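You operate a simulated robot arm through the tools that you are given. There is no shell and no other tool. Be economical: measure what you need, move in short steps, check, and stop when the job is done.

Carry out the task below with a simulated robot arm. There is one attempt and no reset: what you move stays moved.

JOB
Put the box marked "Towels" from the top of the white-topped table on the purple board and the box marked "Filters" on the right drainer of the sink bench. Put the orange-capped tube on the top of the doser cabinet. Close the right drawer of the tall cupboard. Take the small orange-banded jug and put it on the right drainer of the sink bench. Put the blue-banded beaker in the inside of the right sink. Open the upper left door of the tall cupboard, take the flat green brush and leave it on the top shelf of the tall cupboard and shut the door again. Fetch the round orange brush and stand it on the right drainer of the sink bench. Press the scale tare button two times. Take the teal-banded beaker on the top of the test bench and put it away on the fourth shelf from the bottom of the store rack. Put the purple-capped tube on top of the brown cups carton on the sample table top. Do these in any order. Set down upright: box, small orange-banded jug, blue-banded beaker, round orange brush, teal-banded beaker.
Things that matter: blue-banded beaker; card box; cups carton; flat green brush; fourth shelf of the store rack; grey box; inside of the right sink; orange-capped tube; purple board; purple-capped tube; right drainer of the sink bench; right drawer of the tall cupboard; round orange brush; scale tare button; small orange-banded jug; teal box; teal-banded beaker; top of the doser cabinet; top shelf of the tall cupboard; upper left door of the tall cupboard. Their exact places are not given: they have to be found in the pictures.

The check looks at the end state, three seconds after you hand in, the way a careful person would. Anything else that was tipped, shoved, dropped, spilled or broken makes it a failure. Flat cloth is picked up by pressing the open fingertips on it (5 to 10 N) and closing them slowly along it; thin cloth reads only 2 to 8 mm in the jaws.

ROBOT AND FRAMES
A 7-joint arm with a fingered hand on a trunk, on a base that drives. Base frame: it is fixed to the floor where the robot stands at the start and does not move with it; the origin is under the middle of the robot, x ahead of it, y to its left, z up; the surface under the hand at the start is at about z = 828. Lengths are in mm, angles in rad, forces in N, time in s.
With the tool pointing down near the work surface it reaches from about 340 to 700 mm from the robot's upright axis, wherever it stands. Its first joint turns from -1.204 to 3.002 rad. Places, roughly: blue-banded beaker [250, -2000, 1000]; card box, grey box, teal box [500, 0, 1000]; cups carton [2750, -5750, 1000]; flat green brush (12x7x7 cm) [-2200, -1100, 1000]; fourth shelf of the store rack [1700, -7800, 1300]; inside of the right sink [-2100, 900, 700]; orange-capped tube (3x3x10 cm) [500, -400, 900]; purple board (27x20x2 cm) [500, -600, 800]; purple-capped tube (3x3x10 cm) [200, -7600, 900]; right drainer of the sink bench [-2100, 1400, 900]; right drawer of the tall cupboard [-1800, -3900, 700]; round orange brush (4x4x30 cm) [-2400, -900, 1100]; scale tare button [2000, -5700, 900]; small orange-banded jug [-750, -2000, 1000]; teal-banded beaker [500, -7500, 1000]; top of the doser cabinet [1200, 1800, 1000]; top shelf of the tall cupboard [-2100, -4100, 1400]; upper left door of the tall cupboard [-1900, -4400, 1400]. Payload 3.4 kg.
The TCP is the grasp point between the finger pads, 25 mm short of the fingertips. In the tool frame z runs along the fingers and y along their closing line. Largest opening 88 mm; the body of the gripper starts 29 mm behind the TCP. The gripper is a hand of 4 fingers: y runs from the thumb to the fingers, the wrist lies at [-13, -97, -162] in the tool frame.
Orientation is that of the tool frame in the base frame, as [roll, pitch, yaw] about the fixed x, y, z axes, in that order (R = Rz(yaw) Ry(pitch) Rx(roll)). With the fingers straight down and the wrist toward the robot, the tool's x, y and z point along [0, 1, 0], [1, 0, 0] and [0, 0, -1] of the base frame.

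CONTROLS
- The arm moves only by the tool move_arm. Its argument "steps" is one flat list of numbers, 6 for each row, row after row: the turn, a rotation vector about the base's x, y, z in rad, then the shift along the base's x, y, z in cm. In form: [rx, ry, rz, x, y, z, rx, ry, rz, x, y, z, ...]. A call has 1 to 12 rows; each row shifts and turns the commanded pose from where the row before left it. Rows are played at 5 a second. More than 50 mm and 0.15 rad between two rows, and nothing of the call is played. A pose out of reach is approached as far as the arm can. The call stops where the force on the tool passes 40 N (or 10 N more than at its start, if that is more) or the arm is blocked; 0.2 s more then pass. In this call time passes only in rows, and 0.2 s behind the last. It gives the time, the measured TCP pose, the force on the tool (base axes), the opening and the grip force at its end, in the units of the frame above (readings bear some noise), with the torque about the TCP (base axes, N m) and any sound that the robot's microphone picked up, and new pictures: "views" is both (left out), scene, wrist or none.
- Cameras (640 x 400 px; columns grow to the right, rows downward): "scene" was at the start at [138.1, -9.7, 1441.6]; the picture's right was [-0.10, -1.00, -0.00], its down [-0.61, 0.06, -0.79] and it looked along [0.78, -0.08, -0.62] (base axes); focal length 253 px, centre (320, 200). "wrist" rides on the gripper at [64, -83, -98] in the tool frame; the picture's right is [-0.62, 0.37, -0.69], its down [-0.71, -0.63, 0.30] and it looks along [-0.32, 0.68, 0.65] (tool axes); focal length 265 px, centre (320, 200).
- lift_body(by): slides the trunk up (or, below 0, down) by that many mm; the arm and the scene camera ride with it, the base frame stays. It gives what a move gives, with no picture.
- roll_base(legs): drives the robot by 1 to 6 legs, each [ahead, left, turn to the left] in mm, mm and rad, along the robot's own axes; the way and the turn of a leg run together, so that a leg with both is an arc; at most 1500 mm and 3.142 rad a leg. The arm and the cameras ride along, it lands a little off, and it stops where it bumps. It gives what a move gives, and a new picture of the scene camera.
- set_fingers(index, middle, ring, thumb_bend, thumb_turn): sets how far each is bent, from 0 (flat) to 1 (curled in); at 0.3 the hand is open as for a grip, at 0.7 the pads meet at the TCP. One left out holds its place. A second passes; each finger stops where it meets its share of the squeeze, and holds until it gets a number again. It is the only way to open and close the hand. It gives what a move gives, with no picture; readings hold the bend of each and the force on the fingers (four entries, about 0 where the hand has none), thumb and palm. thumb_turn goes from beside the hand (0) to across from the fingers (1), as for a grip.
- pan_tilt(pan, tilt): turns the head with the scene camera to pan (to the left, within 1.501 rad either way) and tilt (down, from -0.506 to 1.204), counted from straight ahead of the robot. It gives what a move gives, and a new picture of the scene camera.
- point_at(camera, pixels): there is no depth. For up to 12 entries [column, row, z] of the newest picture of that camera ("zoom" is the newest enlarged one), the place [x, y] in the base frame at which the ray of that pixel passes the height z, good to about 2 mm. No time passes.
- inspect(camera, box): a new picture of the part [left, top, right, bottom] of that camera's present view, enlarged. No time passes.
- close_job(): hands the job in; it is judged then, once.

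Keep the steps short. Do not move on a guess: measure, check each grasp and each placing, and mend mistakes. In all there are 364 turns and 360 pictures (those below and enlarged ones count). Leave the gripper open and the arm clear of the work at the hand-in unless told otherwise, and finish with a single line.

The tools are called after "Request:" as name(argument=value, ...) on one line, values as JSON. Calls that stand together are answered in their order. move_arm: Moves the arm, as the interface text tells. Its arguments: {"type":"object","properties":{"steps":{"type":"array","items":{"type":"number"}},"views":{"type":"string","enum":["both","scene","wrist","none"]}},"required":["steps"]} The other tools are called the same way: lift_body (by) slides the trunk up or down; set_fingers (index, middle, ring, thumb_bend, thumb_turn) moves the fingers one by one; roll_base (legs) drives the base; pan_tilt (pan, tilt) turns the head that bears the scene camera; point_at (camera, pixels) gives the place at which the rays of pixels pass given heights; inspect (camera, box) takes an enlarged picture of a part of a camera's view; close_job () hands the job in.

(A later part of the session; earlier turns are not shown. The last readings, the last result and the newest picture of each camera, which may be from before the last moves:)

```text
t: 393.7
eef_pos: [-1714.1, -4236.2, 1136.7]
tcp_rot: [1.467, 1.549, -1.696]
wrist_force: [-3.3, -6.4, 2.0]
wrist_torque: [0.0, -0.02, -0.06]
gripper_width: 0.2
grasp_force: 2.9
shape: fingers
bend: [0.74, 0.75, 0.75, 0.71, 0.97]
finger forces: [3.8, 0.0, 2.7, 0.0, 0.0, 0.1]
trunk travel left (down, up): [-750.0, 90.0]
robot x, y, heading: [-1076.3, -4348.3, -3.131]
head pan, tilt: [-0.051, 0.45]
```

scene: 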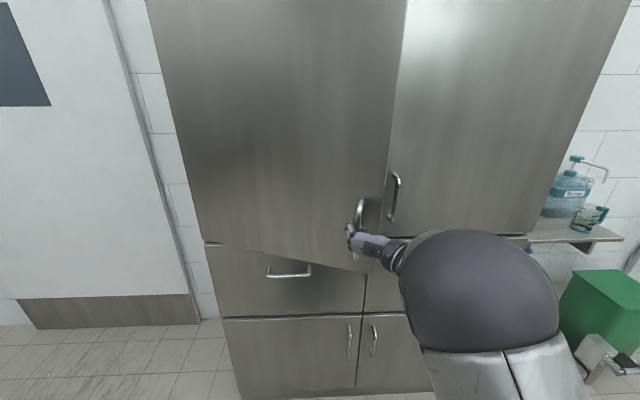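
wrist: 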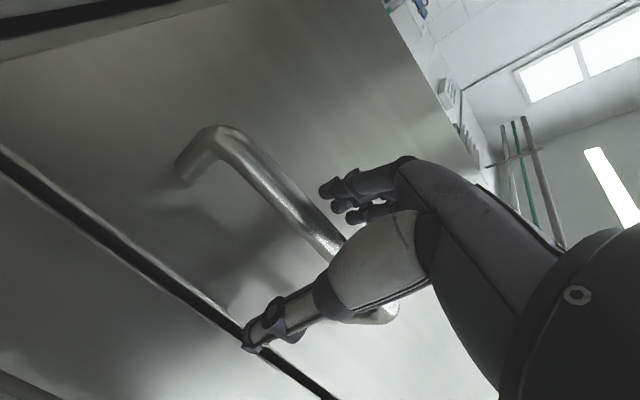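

The door follows. Continue along the arc: base left 115 and back 50, arm back 70.

Request:
roll_base(legs=[[-50, 60, 0]])

Request:
move_arm(steps=[0, 0, 0, 2, -1.2, 0, 0, 0, 0, 2, -1.5, 0, 0, 0, 0, 2, -1.8, 0])

```text
t: 394.8
eef_pos: [-1659.4, -4288.9, 1136.4]
tcp_rot: [1.46, 1.545, -1.706]
wrist_force: [8.5, 13.6, 0.1]
wrist_torque: [0.06, -0.06, 0.15]
gripper_width: 0.2
grasp_force: 11.2
shape: fingers
bend: [0.75, 0.75, 0.75, 0.72, 0.97]
finger forces: [0.1, 0.0, 0.1, 0.0, 22.0, 0.0]
trunk travel left (down, up): [-750.0, 90.0]
robot x, y, heading: [-1025.9, -4408.7, -3.136]
head pan, tilt: [-0.051, 0.45]
```

scene: 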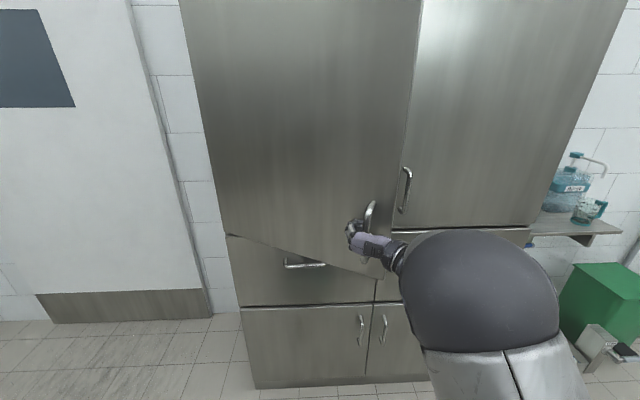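

```text
t: 395.6
eef_pos: [-1600.5, -4335.9, 1136.7]
tcp_rot: [1.519, 1.548, -1.646]
wrist_force: [3.5, 4.1, 0.0]
wrist_torque: [0.03, -0.01, 0.05]
gripper_width: 0.1
grasp_force: 2.3
shape: fingers
bend: [0.75, 0.75, 0.75, 0.71, 0.97]
finger forces: [0.1, 0.0, 0.1, 0.0, 5.0, 0.0]
trunk travel left (down, up): [-750.0, 90.0]
robot x, y, heading: [-1024.0, -4409.4, -3.139]
head pan, tilt: [-0.051, 0.45]
```

scene: 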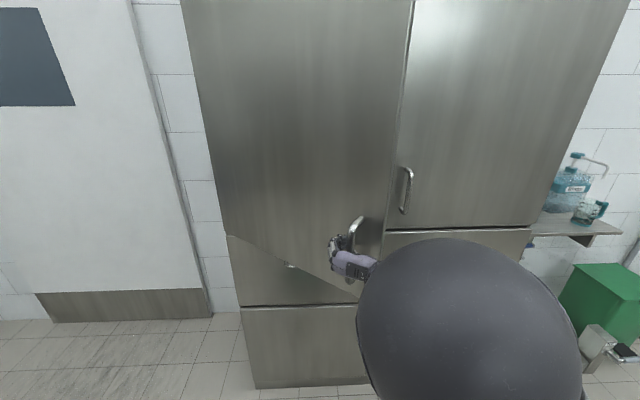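
wrist: 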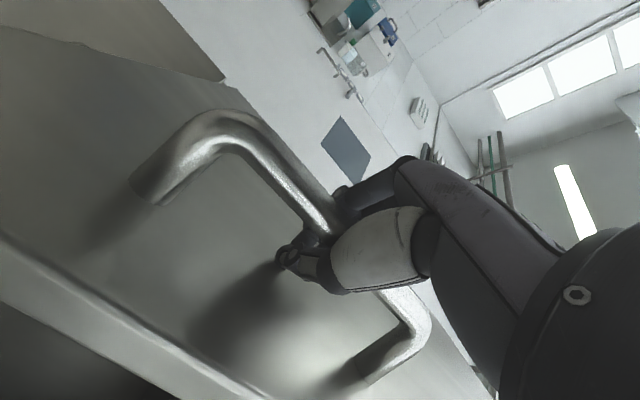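

Door is about 0.75 rad open. Check what is behind the robot before backing more.

Request:
pan_tilt(pan=-1.5, tilt=0.8)

Request:
pan_tilt(pan=1.5, tilt=0.6)

```text
t: 397.1
eef_pos: [-1602.2, -4335.5, 1135.2]
tcp_rot: [1.474, 1.546, -1.693]
wrist_force: [3.2, 3.0, 1.3]
wrist_torque: [0.01, -0.04, 0.09]
gripper_width: 0.2
grasp_force: 2.6
shape: fingers
bend: [0.75, 0.75, 0.75, 0.71, 0.97]
finger forces: [0.0, 0.0, 0.0, 0.0, 4.7, 0.0]
trunk travel left (down, up): [-750.0, 90.0]
robot x, y, heading: [-1025.4, -4408.2, -3.136]
head pan, tilt: [-1.499, 0.799]
```

scene: 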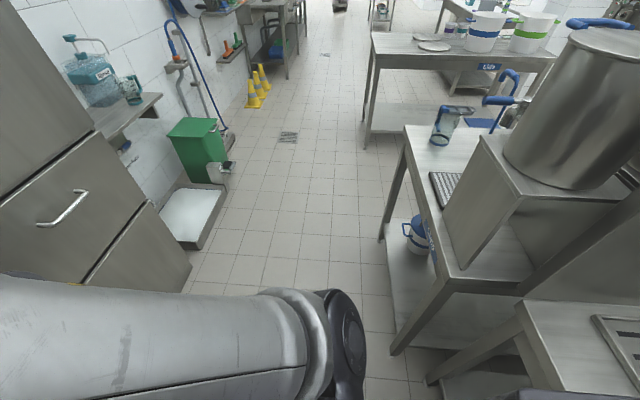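

```text
t: 399.7
eef_pos: [-1601.6, -4334.4, 1135.1]
tcp_rot: [1.546, 1.546, -1.622]
wrist_force: [3.5, 3.1, 1.0]
wrist_torque: [0.03, -0.03, 0.08]
gripper_width: 0.3
grasp_force: 2.6
shape: fingers
bend: [0.75, 0.75, 0.75, 0.71, 0.97]
finger forces: [0.1, 0.1, 0.0, 0.0, 4.7, 0.0]
trunk travel left (down, up): [-750.0, 90.0]
robot x, y, heading: [-1025.4, -4410.0, -3.134]
head pan, tilt: [1.499, 0.6]
```

scene: 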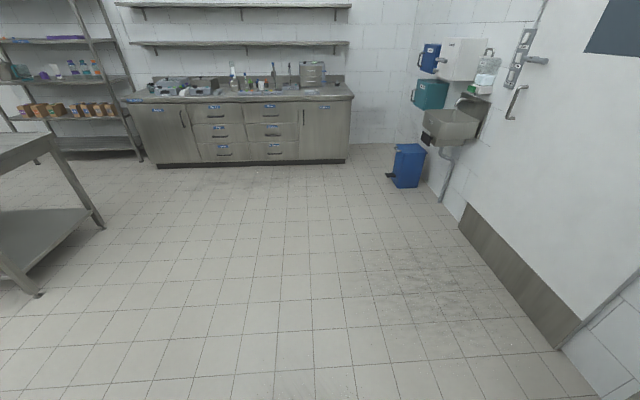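

Request:
point_at(camera="scene", pixels=[[38, 296, 0], [102, 226, 0], [48, 135, 840], [0, 172, 840]])

```text
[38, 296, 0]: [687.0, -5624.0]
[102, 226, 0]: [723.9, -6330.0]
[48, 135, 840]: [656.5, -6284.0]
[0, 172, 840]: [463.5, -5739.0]
```

A second table's end is behind at x≈−680, so I can back at most ~80 mm. Continue along the arc with small legs.

Request:
roll_base(legs=[[-40, 80, 0], [-30, 80, 0]])

Request:
pan_tilt(pan=-0.05, tilt=0.5)

```text
t: 400.7
eef_pos: [-1567.6, -4376.9, 1137.3]
tcp_rot: [1.505, 1.548, -1.682]
wrist_force: [16.0, 11.6, -0.4]
wrist_torque: [0.06, -0.12, 0.45]
gripper_width: 0.1
grasp_force: 16.5
shape: fingers
bend: [0.75, 0.75, 0.75, 0.74, 0.96]
finger forces: [0.0, 0.0, 0.0, 0.0, 32.5, 0.0]
trunk travel left (down, up): [-750.0, 90.0]
robot x, y, heading: [-993.7, -4461.9, 3.14]
head pan, tilt: [1.499, 0.6]
stopped in leg 1: the force on the tool passed its limit at 45 N (the readings are from after the stop); the commanded pose is now the measured one
```

scene: 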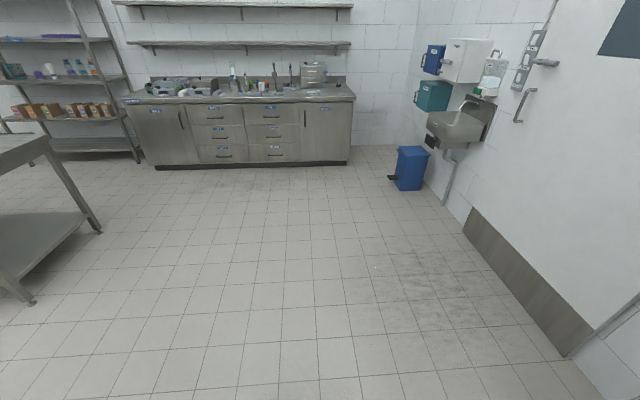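

```text
t: 402.4
eef_pos: [-1568.9, -4374.5, 1137.3]
tcp_rot: [1.459, 1.543, -1.723]
wrist_force: [19.4, 16.8, -0.3]
wrist_torque: [0.09, -0.17, 0.56]
gripper_width: 0.1
grasp_force: 18.8
shape: fingers
bend: [0.75, 0.75, 0.75, 0.74, 0.97]
finger forces: [0.0, 0.1, 0.0, 0.0, 38.1, 0.0]
trunk travel left (down, up): [-750.0, 90.0]
robot x, y, heading: [-995.0, -4459.9, -3.142]
head pan, tilt: [-0.051, 0.499]
```

scene: 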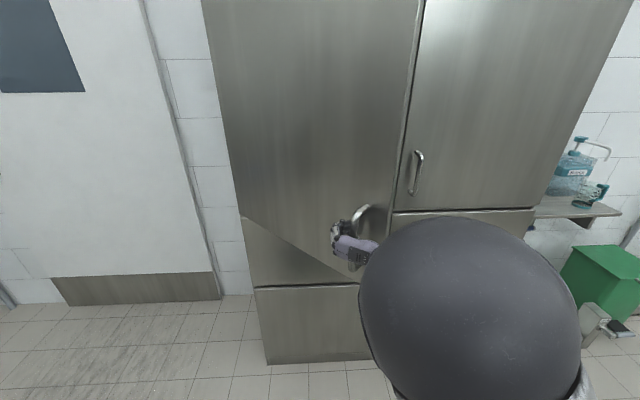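

The thumb presses on the bar (hand too near the hinge). Relax outward, then let go and push the door from its inner side instead.

Request:
move_arm(steps=[0, 0, 0, 0.8, 0.8, 0, 0, 0, 0, 0.4, 0.4, 0], views="none")

Request:
set_fingers(index=0.25, middle=0.25, ring=0.25, thumb_bend=0.2)

Request:
inspect(camera="wrist", box=[0, 0, 640, 400])

```text
t: 403.0
eef_pos: [-1564.0, -4367.4, 1133.8]
tcp_rot: [1.537, 1.547, -1.642]
wrist_force: [0.1, 0.3, -0.5]
wrist_torque: [0.03, -0.04, 0.03]
gripper_width: 0.0
grasp_force: 0.1
shape: fingers
bend: [0.75, 0.75, 0.75, 0.7, 0.97]
finger forces: [0.0, 0.0, 0.0, 0.1, 0.0, 0.0]
trunk travel left (down, up): [-750.0, 90.0]
robot x, y, heading: [-998.1, -4463.8, -3.14]
head pan, tilt: [-0.051, 0.499]
```

```text
t: 404.0
eef_pos: [-1563.5, -4367.0, 1134.7]
tcp_rot: [1.586, 1.547, -1.597]
wrist_force: [0.7, 0.2, -0.5]
wrist_torque: [-0.01, -0.02, -0.03]
gripper_width: 98.3
grasp_force: 0.3
shape: fingers
bend: [0.25, 0.25, 0.25, 0.19, 0.97]
finger forces: [0.0, 0.1, 0.0, 0.0, 0.5, 0.0]
trunk travel left (down, up): [-750.0, 90.0]
robot x, y, heading: [-995.5, -4462.5, -3.145]
head pan, tilt: [-0.051, 0.499]
```

```text
1.00 times, centred on (320, 200) of wrist (not enlarged: the box is as wide or as high as the picture)
```

zoom: 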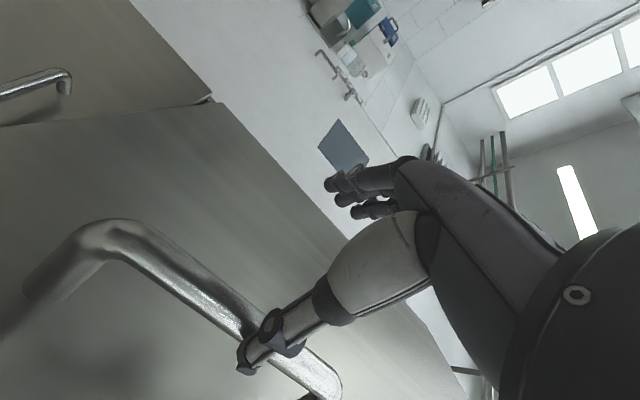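

Pull the hand back (+x) 60 mm.

Request:
move_arm(steps=[0, 0, 0, 2, 0, 0, 0, 0, 0, 2, 0, 0, 0, 0, 0, 2, 0, 0])

```text
t: 404.8
eef_pos: [-1501.6, -4368.0, 1135.7]
tcp_rot: [1.488, 1.548, -1.692]
wrist_force: [0.2, -0.5, 0.5]
wrist_torque: [0.0, 0.01, -0.01]
gripper_width: 98.0
grasp_force: 0.1
shape: fingers
bend: [0.25, 0.25, 0.25, 0.2, 0.97]
finger forces: [0.0, 0.1, 0.0, 0.1, 0.0, 0.0]
trunk travel left (down, up): [-750.0, 90.0]
robot x, y, heading: [-999.0, -4459.5, -3.139]
head pan, tilt: [-0.051, 0.499]
```

scene: 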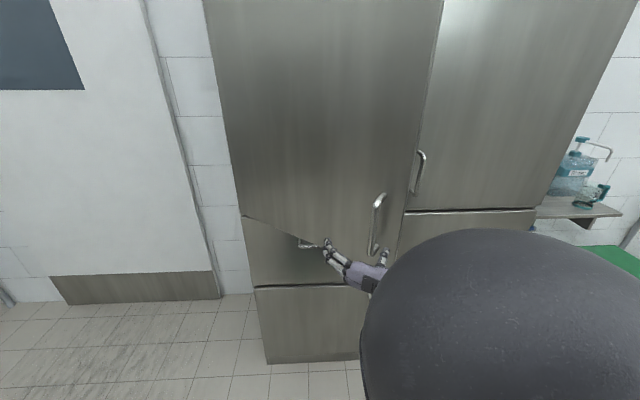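
wrist: 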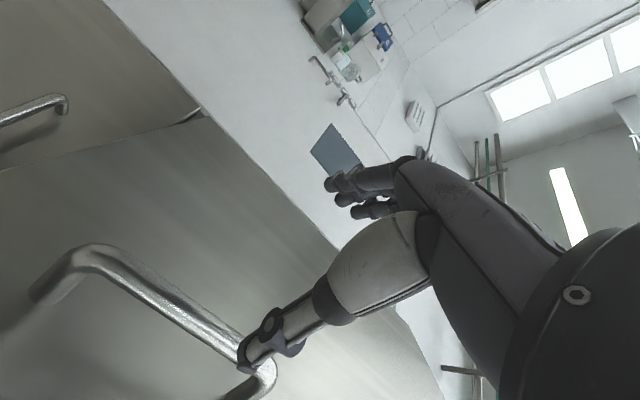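

Request:
inspect(camera="scene", box=[200, 60, 560, 380])

```text
1.25 times, centred on (380, 220) of scene
```

zoom: 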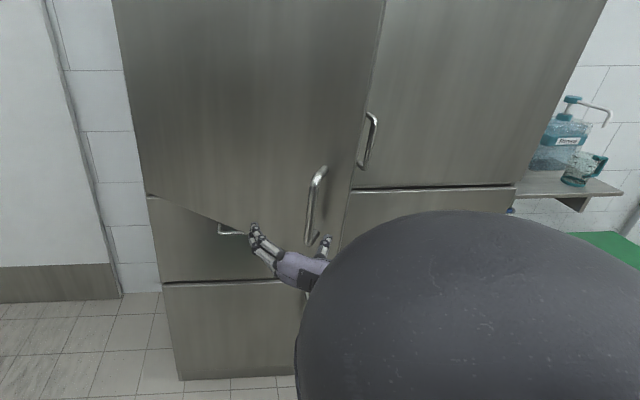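

Request:
point_at(camera="scene", pixels=[[379, 196, 1205], [371, 250, 1055], [396, 252, 970], [242, 216, 970]])

```text
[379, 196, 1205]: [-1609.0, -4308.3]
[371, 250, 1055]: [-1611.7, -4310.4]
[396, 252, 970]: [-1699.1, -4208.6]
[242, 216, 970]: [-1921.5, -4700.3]
```

The door stands at about 0.67 rad (handle at (-1610,-4309)), hinge near y −4680. Make a fist, go around the door's edge to its inside.

Request:
set_fingers(index=0.75, middle=0.75, ring=0.75, thumb_bend=0.7)

Request:
roll_base(legs=[[0, -200, 0], [140, 0, 0]])

Request:
move_arm(steps=[0, 0, 0, -3, 0, 0, 0, 0, 0, -3, 0, 0, 0, 0, 0, -3, 0, 0])

```text
t: 405.8
eef_pos: [-1503.7, -4367.9, 1136.0]
tcp_rot: [1.646, 1.547, -1.54]
wrist_force: [-0.2, 0.6, 0.5]
wrist_torque: [0.01, 0.01, 0.03]
gripper_width: 0.1
grasp_force: 0.1
shape: fingers
bend: [0.74, 0.75, 0.75, 0.68, 0.97]
finger forces: [0.0, 0.0, 0.1, 0.0, 0.1, 0.0]
trunk travel left (down, up): [-750.0, 90.0]
robot x, y, heading: [-1000.2, -4462.4, -3.135]
head pan, tilt: [-0.051, 0.499]
```

```text
t: 408.3
eef_pos: [-1643.7, -4162.0, 1134.6]
tcp_rot: [1.672, 1.549, -1.513]
wrist_force: [0.6, 0.4, 0.2]
wrist_torque: [-0.01, 0.0, -0.01]
gripper_width: 0.0
grasp_force: 0.1
shape: fingers
bend: [0.74, 0.75, 0.75, 0.68, 0.97]
finger forces: [0.0, 0.0, 0.1, 0.0, 0.0, 0.0]
trunk travel left (down, up): [-750.0, 90.0]
robot x, y, heading: [-1140.0, -4254.7, 3.135]
head pan, tilt: [-0.051, 0.499]
```

scene: 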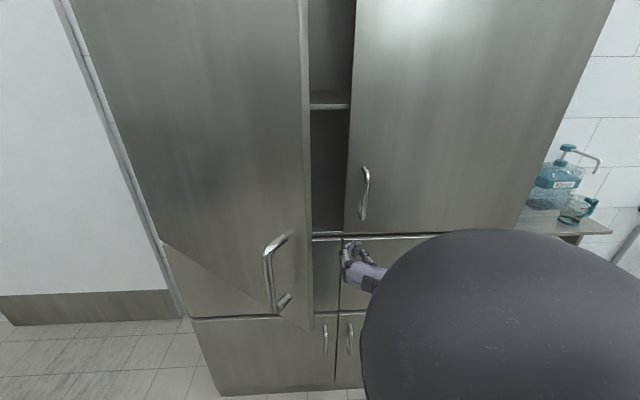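

```text
t: 409.1
eef_pos: [-1735.3, -4161.7, 1135.0]
tcp_rot: [1.562, 1.548, -1.623]
wrist_force: [-0.5, -0.1, 0.0]
wrist_torque: [0.02, -0.02, -0.03]
gripper_width: 0.0
grasp_force: 0.0
shape: fingers
bend: [0.74, 0.75, 0.75, 0.68, 0.97]
finger forces: [0.0, 0.0, 0.1, 0.1, 0.1, 0.0]
trunk travel left (down, up): [-750.0, 90.0]
robot x, y, heading: [-1135.8, -4255.6, 3.137]
head pan, tilt: [-0.051, 0.499]
```

scene: 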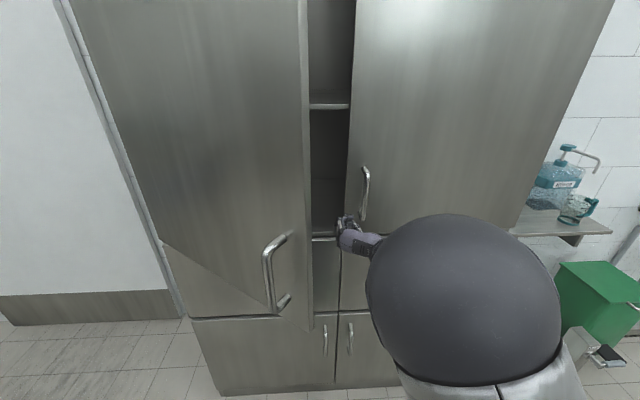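
wrist: 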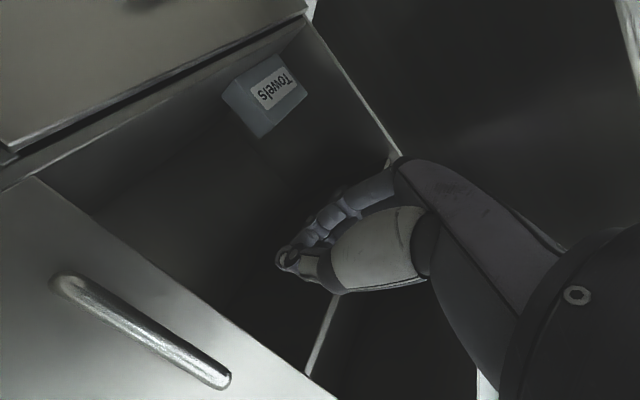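

The inside is visible. Now drive left, sweeping the door open with the side of the hand.

Request:
roll_base(legs=[[0, 150, 0], [0, 150, 0]])

```text
t: 411.0
eef_pos: [-1726.8, -4328.4, 1137.4]
tcp_rot: [1.532, 1.542, -1.678]
wrist_force: [-0.6, -1.1, 0.7]
wrist_torque: [0.03, 0.0, -0.01]
gripper_width: 0.1
grasp_force: 0.1
shape: fingers
bend: [0.74, 0.75, 0.75, 0.68, 0.97]
finger forces: [0.0, 0.0, 0.1, 0.0, 0.1, 0.0]
trunk travel left (down, up): [-750.0, 90.0]
robot x, y, heading: [-1138.3, -4441.5, 3.133]
head pan, tilt: [-0.051, 0.499]
stopped in leg 2: the robot was blocked; the commanded pose is now the measured one
```

scene: 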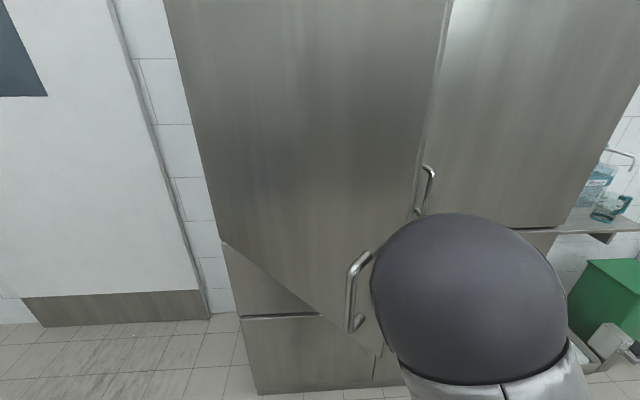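

Request:
point_at(camera="scene", pixels=[[368, 252, 1205], [352, 330, 1055], [222, 242, 970], [378, 355, 970]])

Request:
inspect(camera="wrist", box=[0, 0, 640, 400])

```text
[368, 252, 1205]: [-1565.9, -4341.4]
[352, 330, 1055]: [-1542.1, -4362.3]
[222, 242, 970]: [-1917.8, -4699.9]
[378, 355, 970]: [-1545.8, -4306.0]
```

```text
1.00 times, centred on (320, 200) of wrist (not enlarged: the box is as wide or as high as the picture)
```

zoom: 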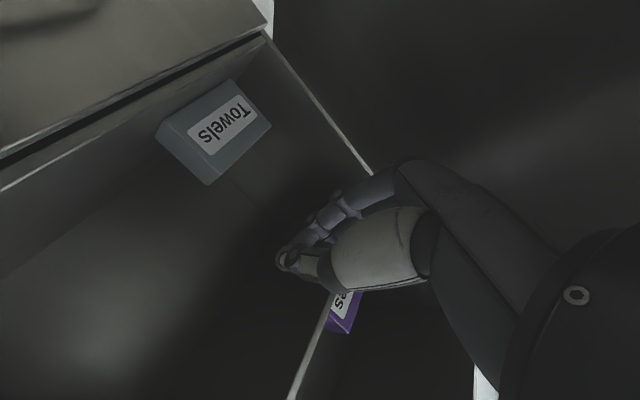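

The door is at about 0.83 rad; the forearm was jamming at the edge. Back up 140 so only the fist is behind the door, then go left again.

Request:
roll_base(legs=[[-130, -10, 0.008], [0, 100, 0], [0, 100, 0]])

```text
t: 413.8
eef_pos: [-1602.7, -4529.4, 1135.8]
tcp_rot: [1.616, 1.548, -1.586]
wrist_force: [0.5, 0.5, 0.1]
wrist_torque: [0.0, 0.0, -0.04]
gripper_width: 0.0
grasp_force: 0.0
shape: fingers
bend: [0.74, 0.75, 0.75, 0.68, 0.97]
finger forces: [0.0, 0.0, 0.0, 0.0, 0.0, 0.0]
trunk travel left (down, up): [-750.0, 90.0]
robot x, y, heading: [-1006.5, -4632.3, 3.138]
head pan, tilt: [-0.051, 0.499]
```

scene: 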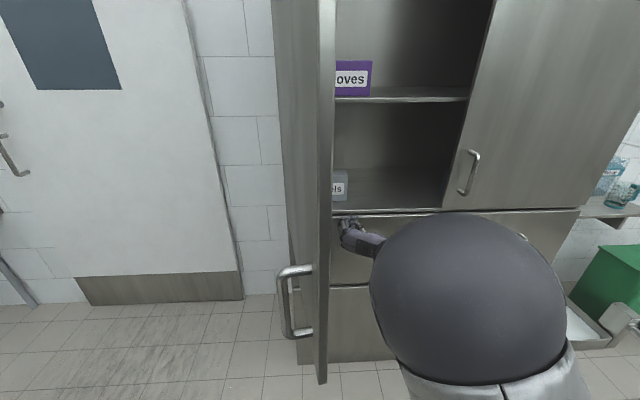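

The door is wide open. Look up at the shelves.

Request:
pan_tilt(pan=-0.1, tilt=0.0)

```text
t: 414.7
eef_pos: [-1604.2, -4528.3, 1136.6]
tcp_rot: [1.671, 1.548, -1.531]
wrist_force: [0.7, -0.4, 0.5]
wrist_torque: [-0.03, 0.0, 0.01]
gripper_width: 0.2
grasp_force: 0.0
shape: fingers
bend: [0.74, 0.75, 0.75, 0.68, 0.97]
finger forces: [0.0, 0.0, 0.0, 0.1, 0.0, 0.0]
trunk travel left (down, up): [-750.0, 90.0]
robot x, y, heading: [-1008.5, -4632.1, 3.136]
head pan, tilt: [-0.099, 0.0]
```

scene: 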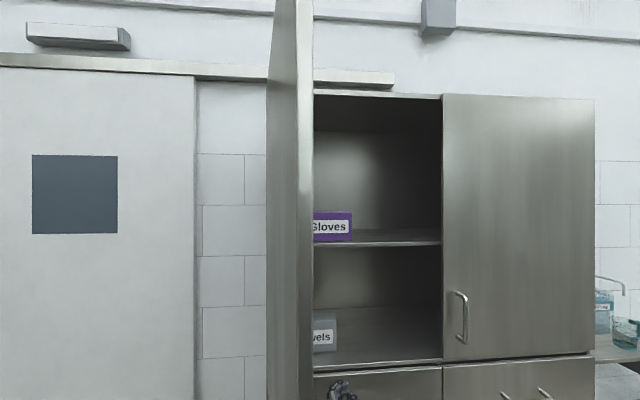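

Two levels only: the top shelf (with "Gloves") is at z≈1315. I push the door a bit further open for room.

Request:
roll_base(legs=[[0, 110, 0], [0, 90, 0]])

```text
t: 416.7
eef_pos: [-1604.7, -4708.2, 1136.5]
tcp_rot: [1.707, 1.548, -1.525]
wrist_force: [1.9, 4.8, 0.3]
wrist_torque: [-0.03, 0.0, 0.11]
gripper_width: 0.0
grasp_force: 2.5
shape: fingers
bend: [0.74, 0.75, 0.75, 0.68, 0.97]
finger forces: [0.1, 5.0, 0.1, 0.0, 0.0, 0.1]
trunk travel left (down, up): [-750.0, 90.0]
robot x, y, heading: [-1008.4, -4823.6, 3.128]
head pan, tilt: [-0.099, 0.0]
stopped in leg 2: the force on the tool passed its limit at 42 N (the readings are from after the stop); the commanded pose is now the measured one
```

scene: 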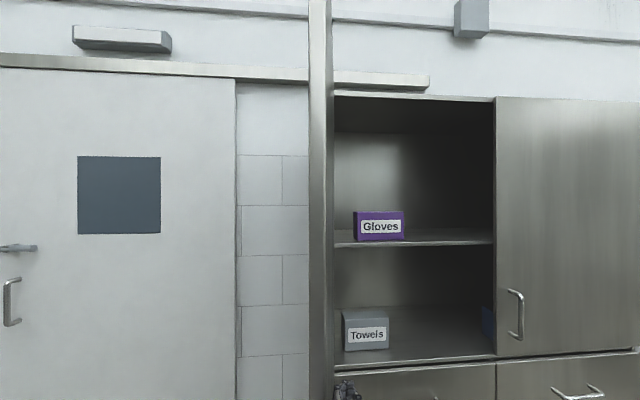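

The door is at its stop. Now move right, and turn the hand back to pointing down.

Request:
roll_base(legs=[[0, -450, 0.012]])

Request:
move_arm(steps=[-0.0806, -0.0806, -0.0806, 0.43, 0.65, -1.08, -0.0806, -0.0806, -0.0806, 0.43, 0.65, -1.08, -0.0806, -0.0806, -0.0806, 0.43, 0.65, -1.08, -0.0806, -0.0806, -0.0806, 0.43, 0.65, -1.08, -0.0806, -0.0806, -0.0806, 0.43, 0.65, -1.08, -0.0806, -0.0806, -0.0806, 0.43, 0.65, -1.08, -0.0806, -0.0806, -0.0806, 0.43, 0.65, -1.08, -0.0806, -0.0806, -0.0806, 0.43, 0.65, -1.08], views="none")

Request:
move_arm(steps=[-0.0806, -0.0806, -0.0806, 0.43, 0.65, -1.08, -0.0806, -0.0806, -0.0806, 0.43, 0.65, -1.08, -0.0806, -0.0806, -0.0806, 0.43, 0.65, -1.08, -0.0806, -0.0806, -0.0806, 0.43, 0.65, -1.08, -0.0806, -0.0806, -0.0806, 0.43, 0.65, -1.08, -0.0806, -0.0806, -0.0806, 0.43, 0.65, -1.08, -0.0806, -0.0806, -0.0806, 0.43, 0.65, -1.08], views="none")

```text
t: 419.4
eef_pos: [-1605.2, -4271.5, 1135.5]
tcp_rot: [1.763, 1.549, -1.457]
wrist_force: [-0.2, 0.1, -0.5]
wrist_torque: [0.03, 0.0, 0.01]
gripper_width: 0.3
grasp_force: 0.1
shape: fingers
bend: [0.74, 0.75, 0.75, 0.68, 0.97]
finger forces: [0.0, 0.0, 0.0, 0.0, 0.0, 0.0]
trunk travel left (down, up): [-750.0, 90.0]
robot x, y, heading: [-1011.6, -4382.8, -3.139]
head pan, tilt: [-0.099, 0.0]
```

scene: 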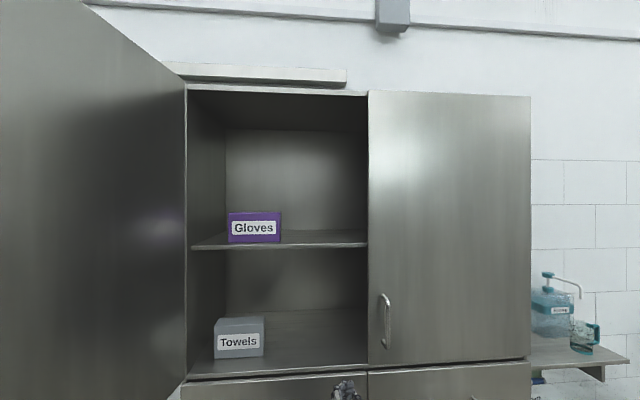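

```text
t: 421.2
eef_pos: [-1570.6, -4221.0, 1049.5]
tcp_rot: [2.763, 0.662, -1.159]
wrist_force: [0.1, 0.5, 0.4]
wrist_torque: [-0.02, 0.01, -0.01]
gripper_width: 0.1
grasp_force: 0.1
shape: fingers
bend: [0.74, 0.75, 0.75, 0.68, 0.97]
finger forces: [0.0, 0.0, 0.1, 0.1, 0.0, 0.1]
trunk travel left (down, up): [-750.0, 90.0]
robot x, y, heading: [-1009.5, -4377.5, -3.142]
head pan, tilt: [-0.099, 0.0]
```

```text
t: 422.8
eef_pos: [-1541.3, -4174.9, 973.9]
tcp_rot: [-3.062, -0.005, -1.593]
wrist_force: [0.2, 1.0, -0.6]
wrist_torque: [0.02, 0.02, 0.01]
gripper_width: 0.0
grasp_force: 0.0
shape: fingers
bend: [0.74, 0.75, 0.75, 0.68, 0.97]
finger forces: [0.0, 0.0, 0.0, 0.1, 0.0, 0.0]
trunk travel left (down, up): [-750.0, 90.0]
robot x, y, heading: [-1008.7, -4381.2, -3.141]
head pan, tilt: [-0.099, 0.0]
```

Measure the shelf's front edge height.

Request:
point_at(camera="scene", pixels=[[300, 243, 1300], [300, 243, 1320], [300, 247, 1300], [300, 233, 1320], [368, 240, 1310], [281, 242, 1320], [230, 243, 1320], [318, 231, 1320]])

Request:
inspect(camera="scene", box=[180, 190, 380, 270])

```text
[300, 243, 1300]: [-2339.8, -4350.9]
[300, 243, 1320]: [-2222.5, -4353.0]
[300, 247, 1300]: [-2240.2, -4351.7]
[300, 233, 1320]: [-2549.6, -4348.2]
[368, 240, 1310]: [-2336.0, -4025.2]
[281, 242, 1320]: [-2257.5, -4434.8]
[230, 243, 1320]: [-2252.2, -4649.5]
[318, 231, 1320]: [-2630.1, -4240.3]
```

```text
3.20 times, centred on (280, 230) of scene
```

zoom: 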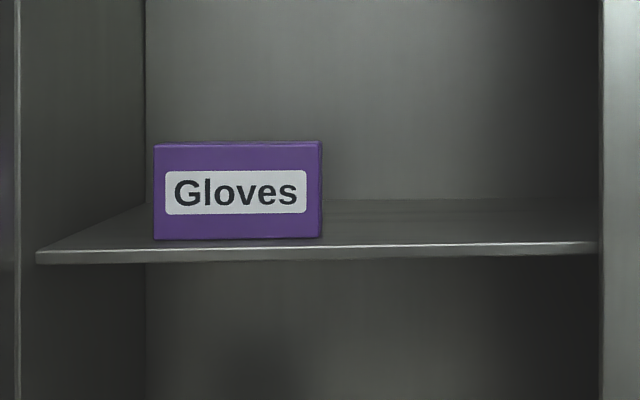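

Shelf z≈1366. Now fetch the flat green brush: raise the hand, drive right 3090 along x≈−1140.

Request:
move_arm(steps=[0, 0.05, 0, 0, 0, 4, 0, 0.03, 0.02, 0, 0, 4, 0, 0, 0, 0, 0, 4, 0, 0, 0, 0, 0, 4, 0, 0, 0, 0, 0, 3], views="none")

Request:
roll_base(legs=[[130, 0, 0], [0, -1500, 0], [0, -1500, 0]])

Request:
pan_tilt(pan=0.0, tilt=0.6)

```text
t: 424.0
eef_pos: [-1542.2, -4175.9, 1163.5]
tcp_rot: [3.141, -0.005, -1.572]
wrist_force: [0.6, 0.2, 0.2]
wrist_torque: [0.01, -0.02, -0.02]
gripper_width: 0.1
grasp_force: 0.0
shape: fingers
bend: [0.74, 0.75, 0.75, 0.68, 0.97]
finger forces: [0.0, 0.0, 0.0, 0.0, 0.0, 0.0]
trunk travel left (down, up): [-750.0, 90.0]
robot x, y, heading: [-1005.7, -4377.4, -3.138]
head pan, tilt: [-0.099, 0.0]
```

```text
t: 439.2
eef_pos: [-1715.4, -1206.8, 1163.2]
tcp_rot: [3.139, -0.004, -1.544]
wrist_force: [0.4, -0.4, 0.0]
wrist_torque: [0.0, 0.0, 0.01]
gripper_width: 0.0
grasp_force: 0.1
shape: fingers
bend: [0.74, 0.75, 0.75, 0.68, 0.97]
finger forces: [0.0, 0.0, 0.0, 0.0, 0.0, 0.0]
trunk travel left (down, up): [-750.0, 90.0]
robot x, y, heading: [-1176.4, -1394.9, -3.11]
head pan, tilt: [-0.099, 0.0]
```

scene: 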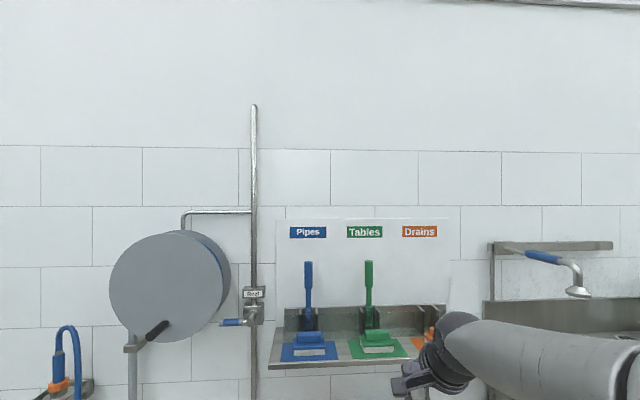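

```text
t: 440.2
eef_pos: [-1715.7, -1205.7, 1162.9]
tcp_rot: [3.138, -0.006, -1.543]
wrist_force: [-0.1, 0.6, 0.1]
wrist_torque: [0.02, 0.0, 0.02]
gripper_width: 0.0
grasp_force: 0.0
shape: fingers
bend: [0.74, 0.75, 0.75, 0.68, 0.97]
finger forces: [0.0, 0.0, 0.0, 0.1, 0.1, 0.0]
trunk travel left (down, up): [-750.0, 90.0]
robot x, y, heading: [-1180.3, -1393.6, -3.11]
head pan, tilt: [0.0, 0.6]
```

scene: 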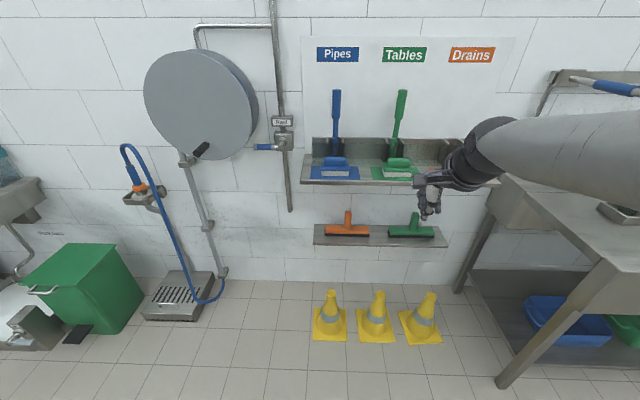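

Set a partly closed hand (about 60 mm) and drive: right 70, ahead 500.

Request:
set_fingers(index=0.42, middle=0.42, ring=0.42, thumb_bend=0.36)

Request:
roll_base(legs=[[0, -70, -0.031], [470, 0, 0]])

Request:
move_arm(steps=[0, 0, -0.02, 0, 0, -1, 0, 0, 0, 0, 0, -1])

```text
t: 441.2
eef_pos: [-1716.1, -1206.6, 1164.0]
tcp_rot: [3.141, -0.006, -1.545]
wrist_force: [0.1, -0.6, -0.2]
wrist_torque: [0.01, -0.02, 0.0]
gripper_width: 65.2
grasp_force: 0.1
shape: fingers
bend: [0.42, 0.42, 0.42, 0.36, 0.97]
finger forces: [0.0, 0.1, 0.0, 0.1, 0.0, 0.0]
trunk travel left (down, up): [-750.0, 90.0]
robot x, y, heading: [-1182.2, -1397.2, -3.109]
head pan, tilt: [0.0, 0.6]
```

```text
t: 444.7
eef_pos: [-2192.1, -1125.2, 1163.3]
tcp_rot: [3.141, -0.006, -1.568]
wrist_force: [-0.4, -0.1, -0.1]
wrist_torque: [0.02, 0.01, 0.02]
gripper_width: 65.1
grasp_force: 0.0
shape: fingers
bend: [0.42, 0.42, 0.42, 0.36, 0.97]
finger forces: [0.0, 0.0, 0.0, 0.0, 0.0, 0.0]
trunk travel left (down, up): [-750.0, 90.0]
robot x, y, heading: [-1656.4, -1327.6, -3.132]
head pan, tilt: [0.0, 0.6]
```

scene: 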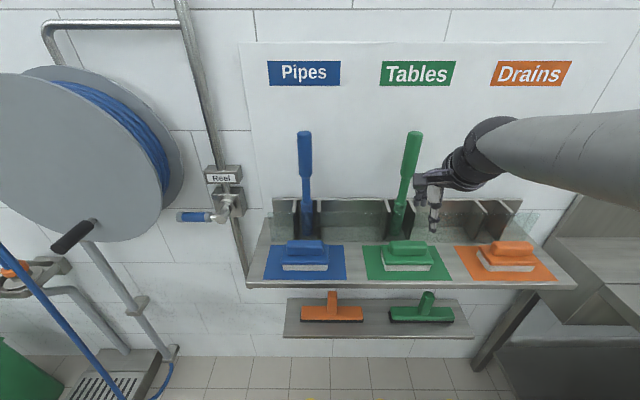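

```text
t: 445.3
eef_pos: [-2190.5, -1126.0, 1143.1]
tcp_rot: [3.14, -0.005, -1.588]
wrist_force: [1.1, 0.5, 0.6]
wrist_torque: [0.02, 0.01, 0.0]
gripper_width: 65.2
grasp_force: 0.0
shape: fingers
bend: [0.42, 0.42, 0.42, 0.36, 0.97]
finger forces: [0.0, 0.0, 0.0, 0.1, 0.0, 0.0]
trunk travel left (down, up): [-750.0, 90.0]
robot x, y, heading: [-1657.7, -1327.2, -3.134]
head pan, tilt: [0.0, 0.6]
```

scene: 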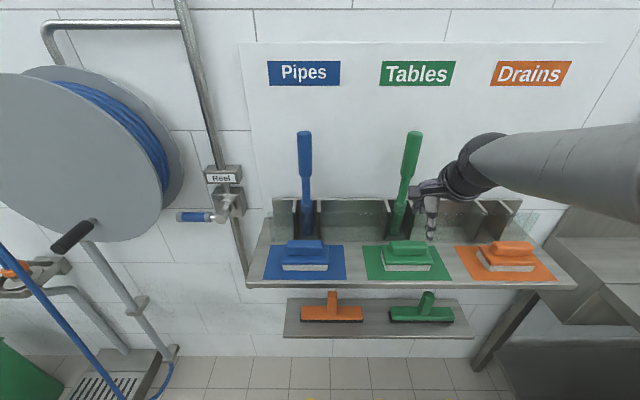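
wrist: 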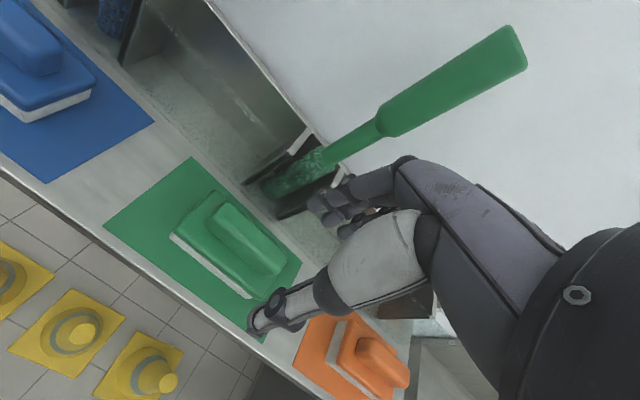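

Request:
point_at(camera="wrist", pixels=[[252, 236, 990], [226, 206, 990], [282, 268, 990], [172, 240, 940], [247, 298, 940], [252, 236, 1000], [252, 236, 980], [200, 160, 928], [262, 340, 928]])

Request:
point_at(camera="scene", pixels=[[407, 245, 990], [407, 245, 970], [407, 271, 935], [382, 270, 935], [432, 270, 935]])

Request:
inspect(camera="wrist", box=[90, 140, 330, 350])

```text
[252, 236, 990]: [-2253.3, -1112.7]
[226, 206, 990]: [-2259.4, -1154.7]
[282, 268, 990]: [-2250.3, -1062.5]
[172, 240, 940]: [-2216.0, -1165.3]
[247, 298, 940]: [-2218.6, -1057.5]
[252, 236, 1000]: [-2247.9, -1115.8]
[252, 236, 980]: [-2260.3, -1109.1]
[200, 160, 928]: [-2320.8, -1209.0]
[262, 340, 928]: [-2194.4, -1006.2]
```

```text
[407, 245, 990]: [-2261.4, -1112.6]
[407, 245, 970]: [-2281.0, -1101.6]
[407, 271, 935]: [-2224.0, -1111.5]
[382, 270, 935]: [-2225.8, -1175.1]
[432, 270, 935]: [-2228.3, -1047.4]
```

```text
1.90 times, centred on (210, 245) of wrist
```

zoom: 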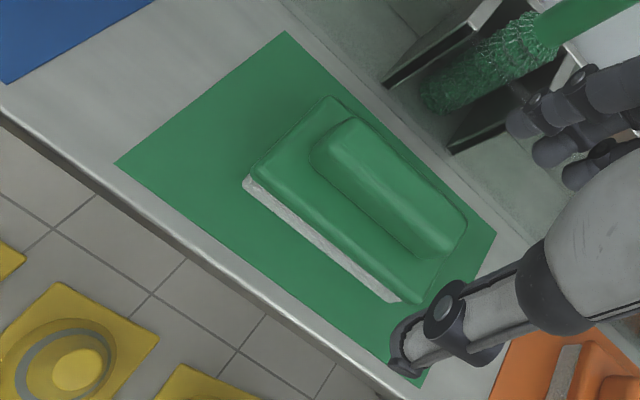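

Request:
point_at(camera="zoom", pixels=[[385, 88, 930], [450, 152, 930], [385, 75, 960], [425, 105, 960], [335, 98, 960], [465, 225, 960], [285, 32, 928]])

```text
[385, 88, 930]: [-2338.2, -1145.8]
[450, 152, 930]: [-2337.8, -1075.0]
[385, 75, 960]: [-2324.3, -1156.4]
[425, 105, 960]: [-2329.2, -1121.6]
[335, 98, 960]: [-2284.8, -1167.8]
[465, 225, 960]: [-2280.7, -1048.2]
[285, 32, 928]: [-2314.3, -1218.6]
```

Handle bar at (-2254,-1111), holders behind start at x≈−2330. Move over and descend to z≈985.

Request:
move_arm(steps=[0, 0, 0.018, -2.2, 0.5, -2, 0, 0, 0, -2.2, 0.5, -2, 0, 0, 0, -2, 0.5, -2, 0, 0, 0, 0, 0, -3])

```text
t: 446.3
eef_pos: [-2255.8, -1110.6, 1051.7]
tcp_rot: [3.137, -0.007, -1.572]
wrist_force: [0.0, -0.7, 0.0]
wrist_torque: [-0.03, -0.01, 0.01]
gripper_width: 65.3
grasp_force: 0.0
shape: fingers
bend: [0.42, 0.42, 0.42, 0.36, 0.97]
finger forces: [0.0, 0.0, 0.0, 0.0, 0.0, 0.0]
trunk travel left (down, up): [-750.0, 90.0]
robot x, y, heading: [-1657.8, -1328.4, -3.132]
head pan, tilt: [0.0, 0.6]
```

scene: 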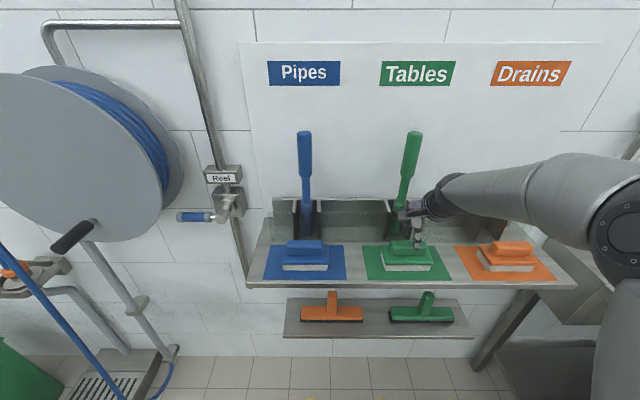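
wrist: 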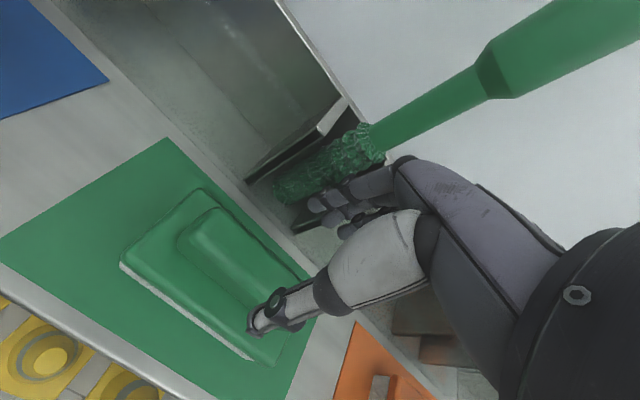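

Request:
move_arm(steps=[0, 0, 0, 0, 0, -2, 0, 0, 0, 0, 0, -2, 0, 0, 0, 0, 0, -1.5])

```text
t: 447.1
eef_pos: [-2254.9, -1114.2, 1007.7]
tcp_rot: [3.119, -0.002, -1.572]
wrist_force: [-3.8, -0.5, 37.5]
wrist_torque: [-0.01, -1.46, 0.01]
gripper_width: 69.3
grasp_force: 19.4
shape: fingers
bend: [0.42, 0.42, 0.42, 0.34, 0.99]
finger forces: [0.1, 0.1, 0.1, 0.0, 38.5, 0.0]
trunk travel left (down, up): [-750.0, 90.0]
robot x, y, heading: [-1652.7, -1328.4, -3.137]
head pan, tilt: [0.0, 0.6]
```

scene: 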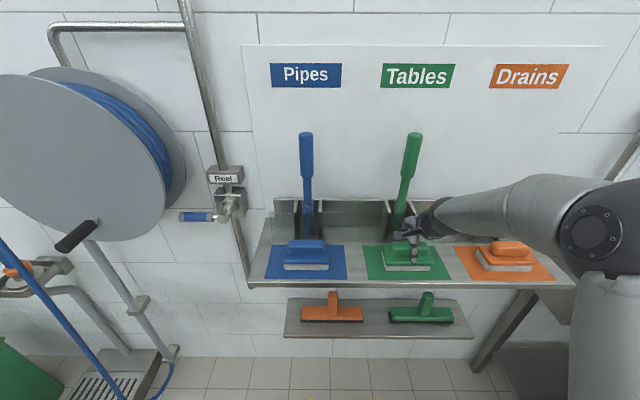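
wrist: 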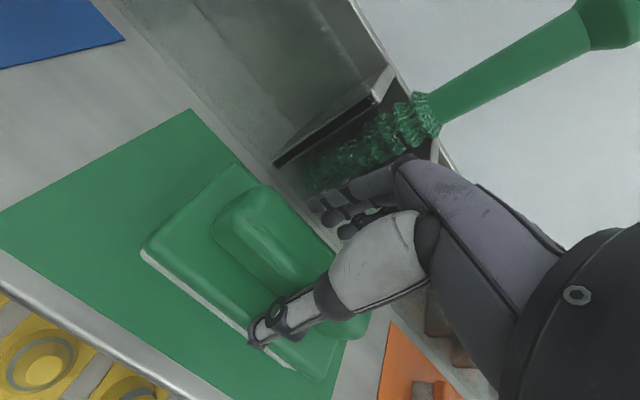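

The thumb tip rests on the brush's body top (≈983). Raise 7 mm, shift +8 in x, then close on the handle.

Request:
move_arm(steps=[0, 0, 0, 0, 0, 0.8, 0, 0, 0, 0.8, -0.3, 0.6], views="none")

Request:
set_fingers(index=0.7, middle=0.7, ring=0.7, thumb_bend=0.65)

Request:
inspect(camera="wrist", box=[90, 120, 450, 380])

```text
t: 447.7
eef_pos: [-2246.7, -1112.4, 1009.4]
tcp_rot: [-3.138, -0.005, -1.572]
wrist_force: [-2.2, 1.9, 3.8]
wrist_torque: [0.02, -0.1, 0.02]
gripper_width: 63.3
grasp_force: 2.0
shape: fingers
bend: [0.42, 0.42, 0.42, 0.38, 0.99]
finger forces: [0.0, 0.0, 0.0, 0.0, 4.7, 0.0]
trunk travel left (down, up): [-750.0, 90.0]
robot x, y, heading: [-1659.1, -1331.7, -3.136]
head pan, tilt: [0.0, 0.6]
```

```text
t: 448.7
eef_pos: [-2247.8, -1114.2, 1013.4]
tcp_rot: [3.138, -0.007, -1.572]
wrist_force: [0.3, 0.6, 7.5]
wrist_torque: [0.05, 0.19, 0.06]
gripper_width: 33.4
grasp_force: 19.2
shape: fingers
bend: [0.6, 0.6, 0.7, 0.52, 0.97]
finger forces: [6.1, 14.4, 0.0, 0.0, 18.3, 0.0]
trunk travel left (down, up): [-750.0, 90.0]
robot x, y, heading: [-1657.0, -1326.0, -3.134]
head pan, tilt: [0.0, 0.6]
```

```text
1.54 times, centred on (270, 250) of wrist
```

zoom: 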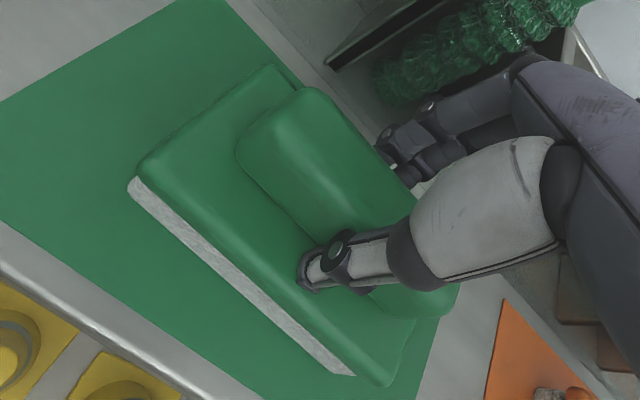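

Gripped (33 mm, 19 N). Lift.

Request:
move_arm(steps=[0, 0, 0, 0, 0, 1, 0, 0, 0, 0, 0, 2, 0, 0, 0, 0, 0, 3, 0, 0, 0, 0, 0, 4, 0, 0, 0, 2, 0, 4, 0, 0, 0, 3, 0, 2])

```text
t: 450.1
eef_pos: [-2198.2, -1112.9, 1172.5]
tcp_rot: [3.139, -0.006, -1.573]
wrist_force: [1.1, 0.2, -1.6]
wrist_torque: [-0.01, 0.03, -0.01]
gripper_width: 22.1
grasp_force: 10.2
shape: fingers
bend: [0.67, 0.6, 0.69, 0.54, 0.96]
finger forces: [2.2, 6.9, 0.1, 0.1, 12.0, 0.0]
trunk travel left (down, up): [-750.0, 90.0]
robot x, y, heading: [-1656.9, -1331.1, -3.142]
head pan, tilt: [0.0, 0.6]
```

scene: 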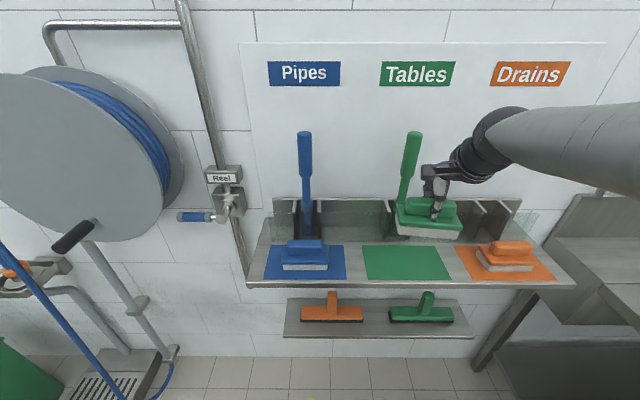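
wrist: 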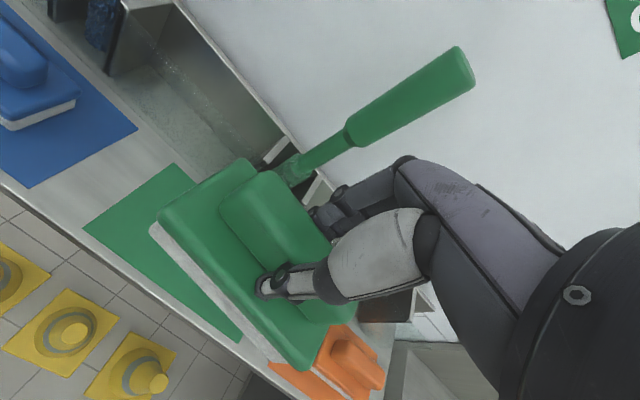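

Held, but the grip has eased; tighten.

Request:
set_fingers(index=0.8, middle=0.8, ring=0.8, thumb_bend=0.72)

Request:
inspect(camera="wrist", box=[130, 120, 450, 380])

Request:
inspect(camera="scene", box=[360, 130, 520, 260])

```text
t: 451.1
eef_pos: [-2199.6, -1113.5, 1171.7]
tcp_rot: [3.141, -0.004, -1.572]
wrist_force: [0.4, 0.0, -1.7]
wrist_torque: [0.02, 0.02, 0.04]
gripper_width: 22.1
grasp_force: 24.3
shape: fingers
bend: [0.74, 0.76, 0.78, 0.53, 0.92]
finger forces: [7.6, 7.5, 5.6, 0.0, 27.0, 0.0]
trunk travel left (down, up): [-750.0, 90.0]
robot x, y, heading: [-1658.1, -1328.1, -3.128]
head pan, tilt: [0.0, 0.6]
```

```text
1.54 times, centred on (290, 250) of wrist
```

zoom: 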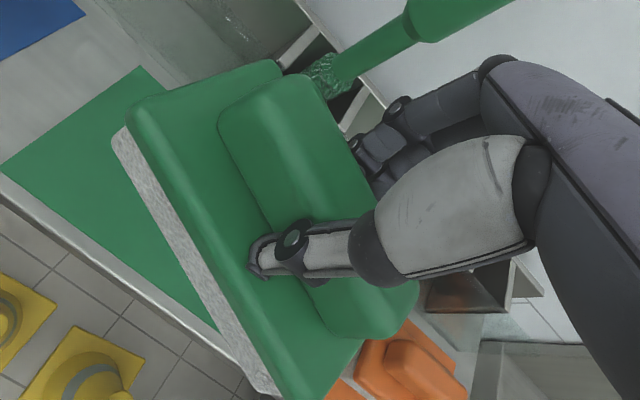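

```text
3.08 times, centred on (440, 195) of scene
```

zoom: 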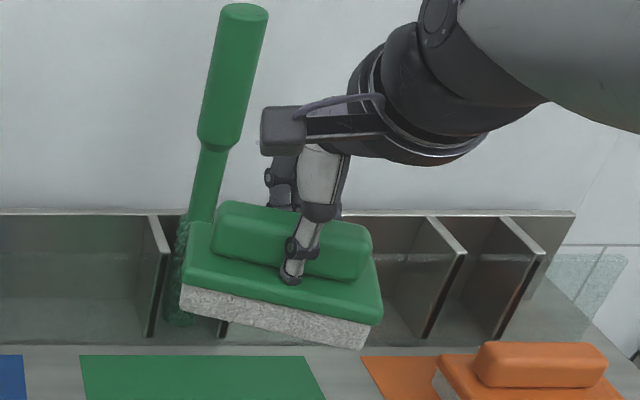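

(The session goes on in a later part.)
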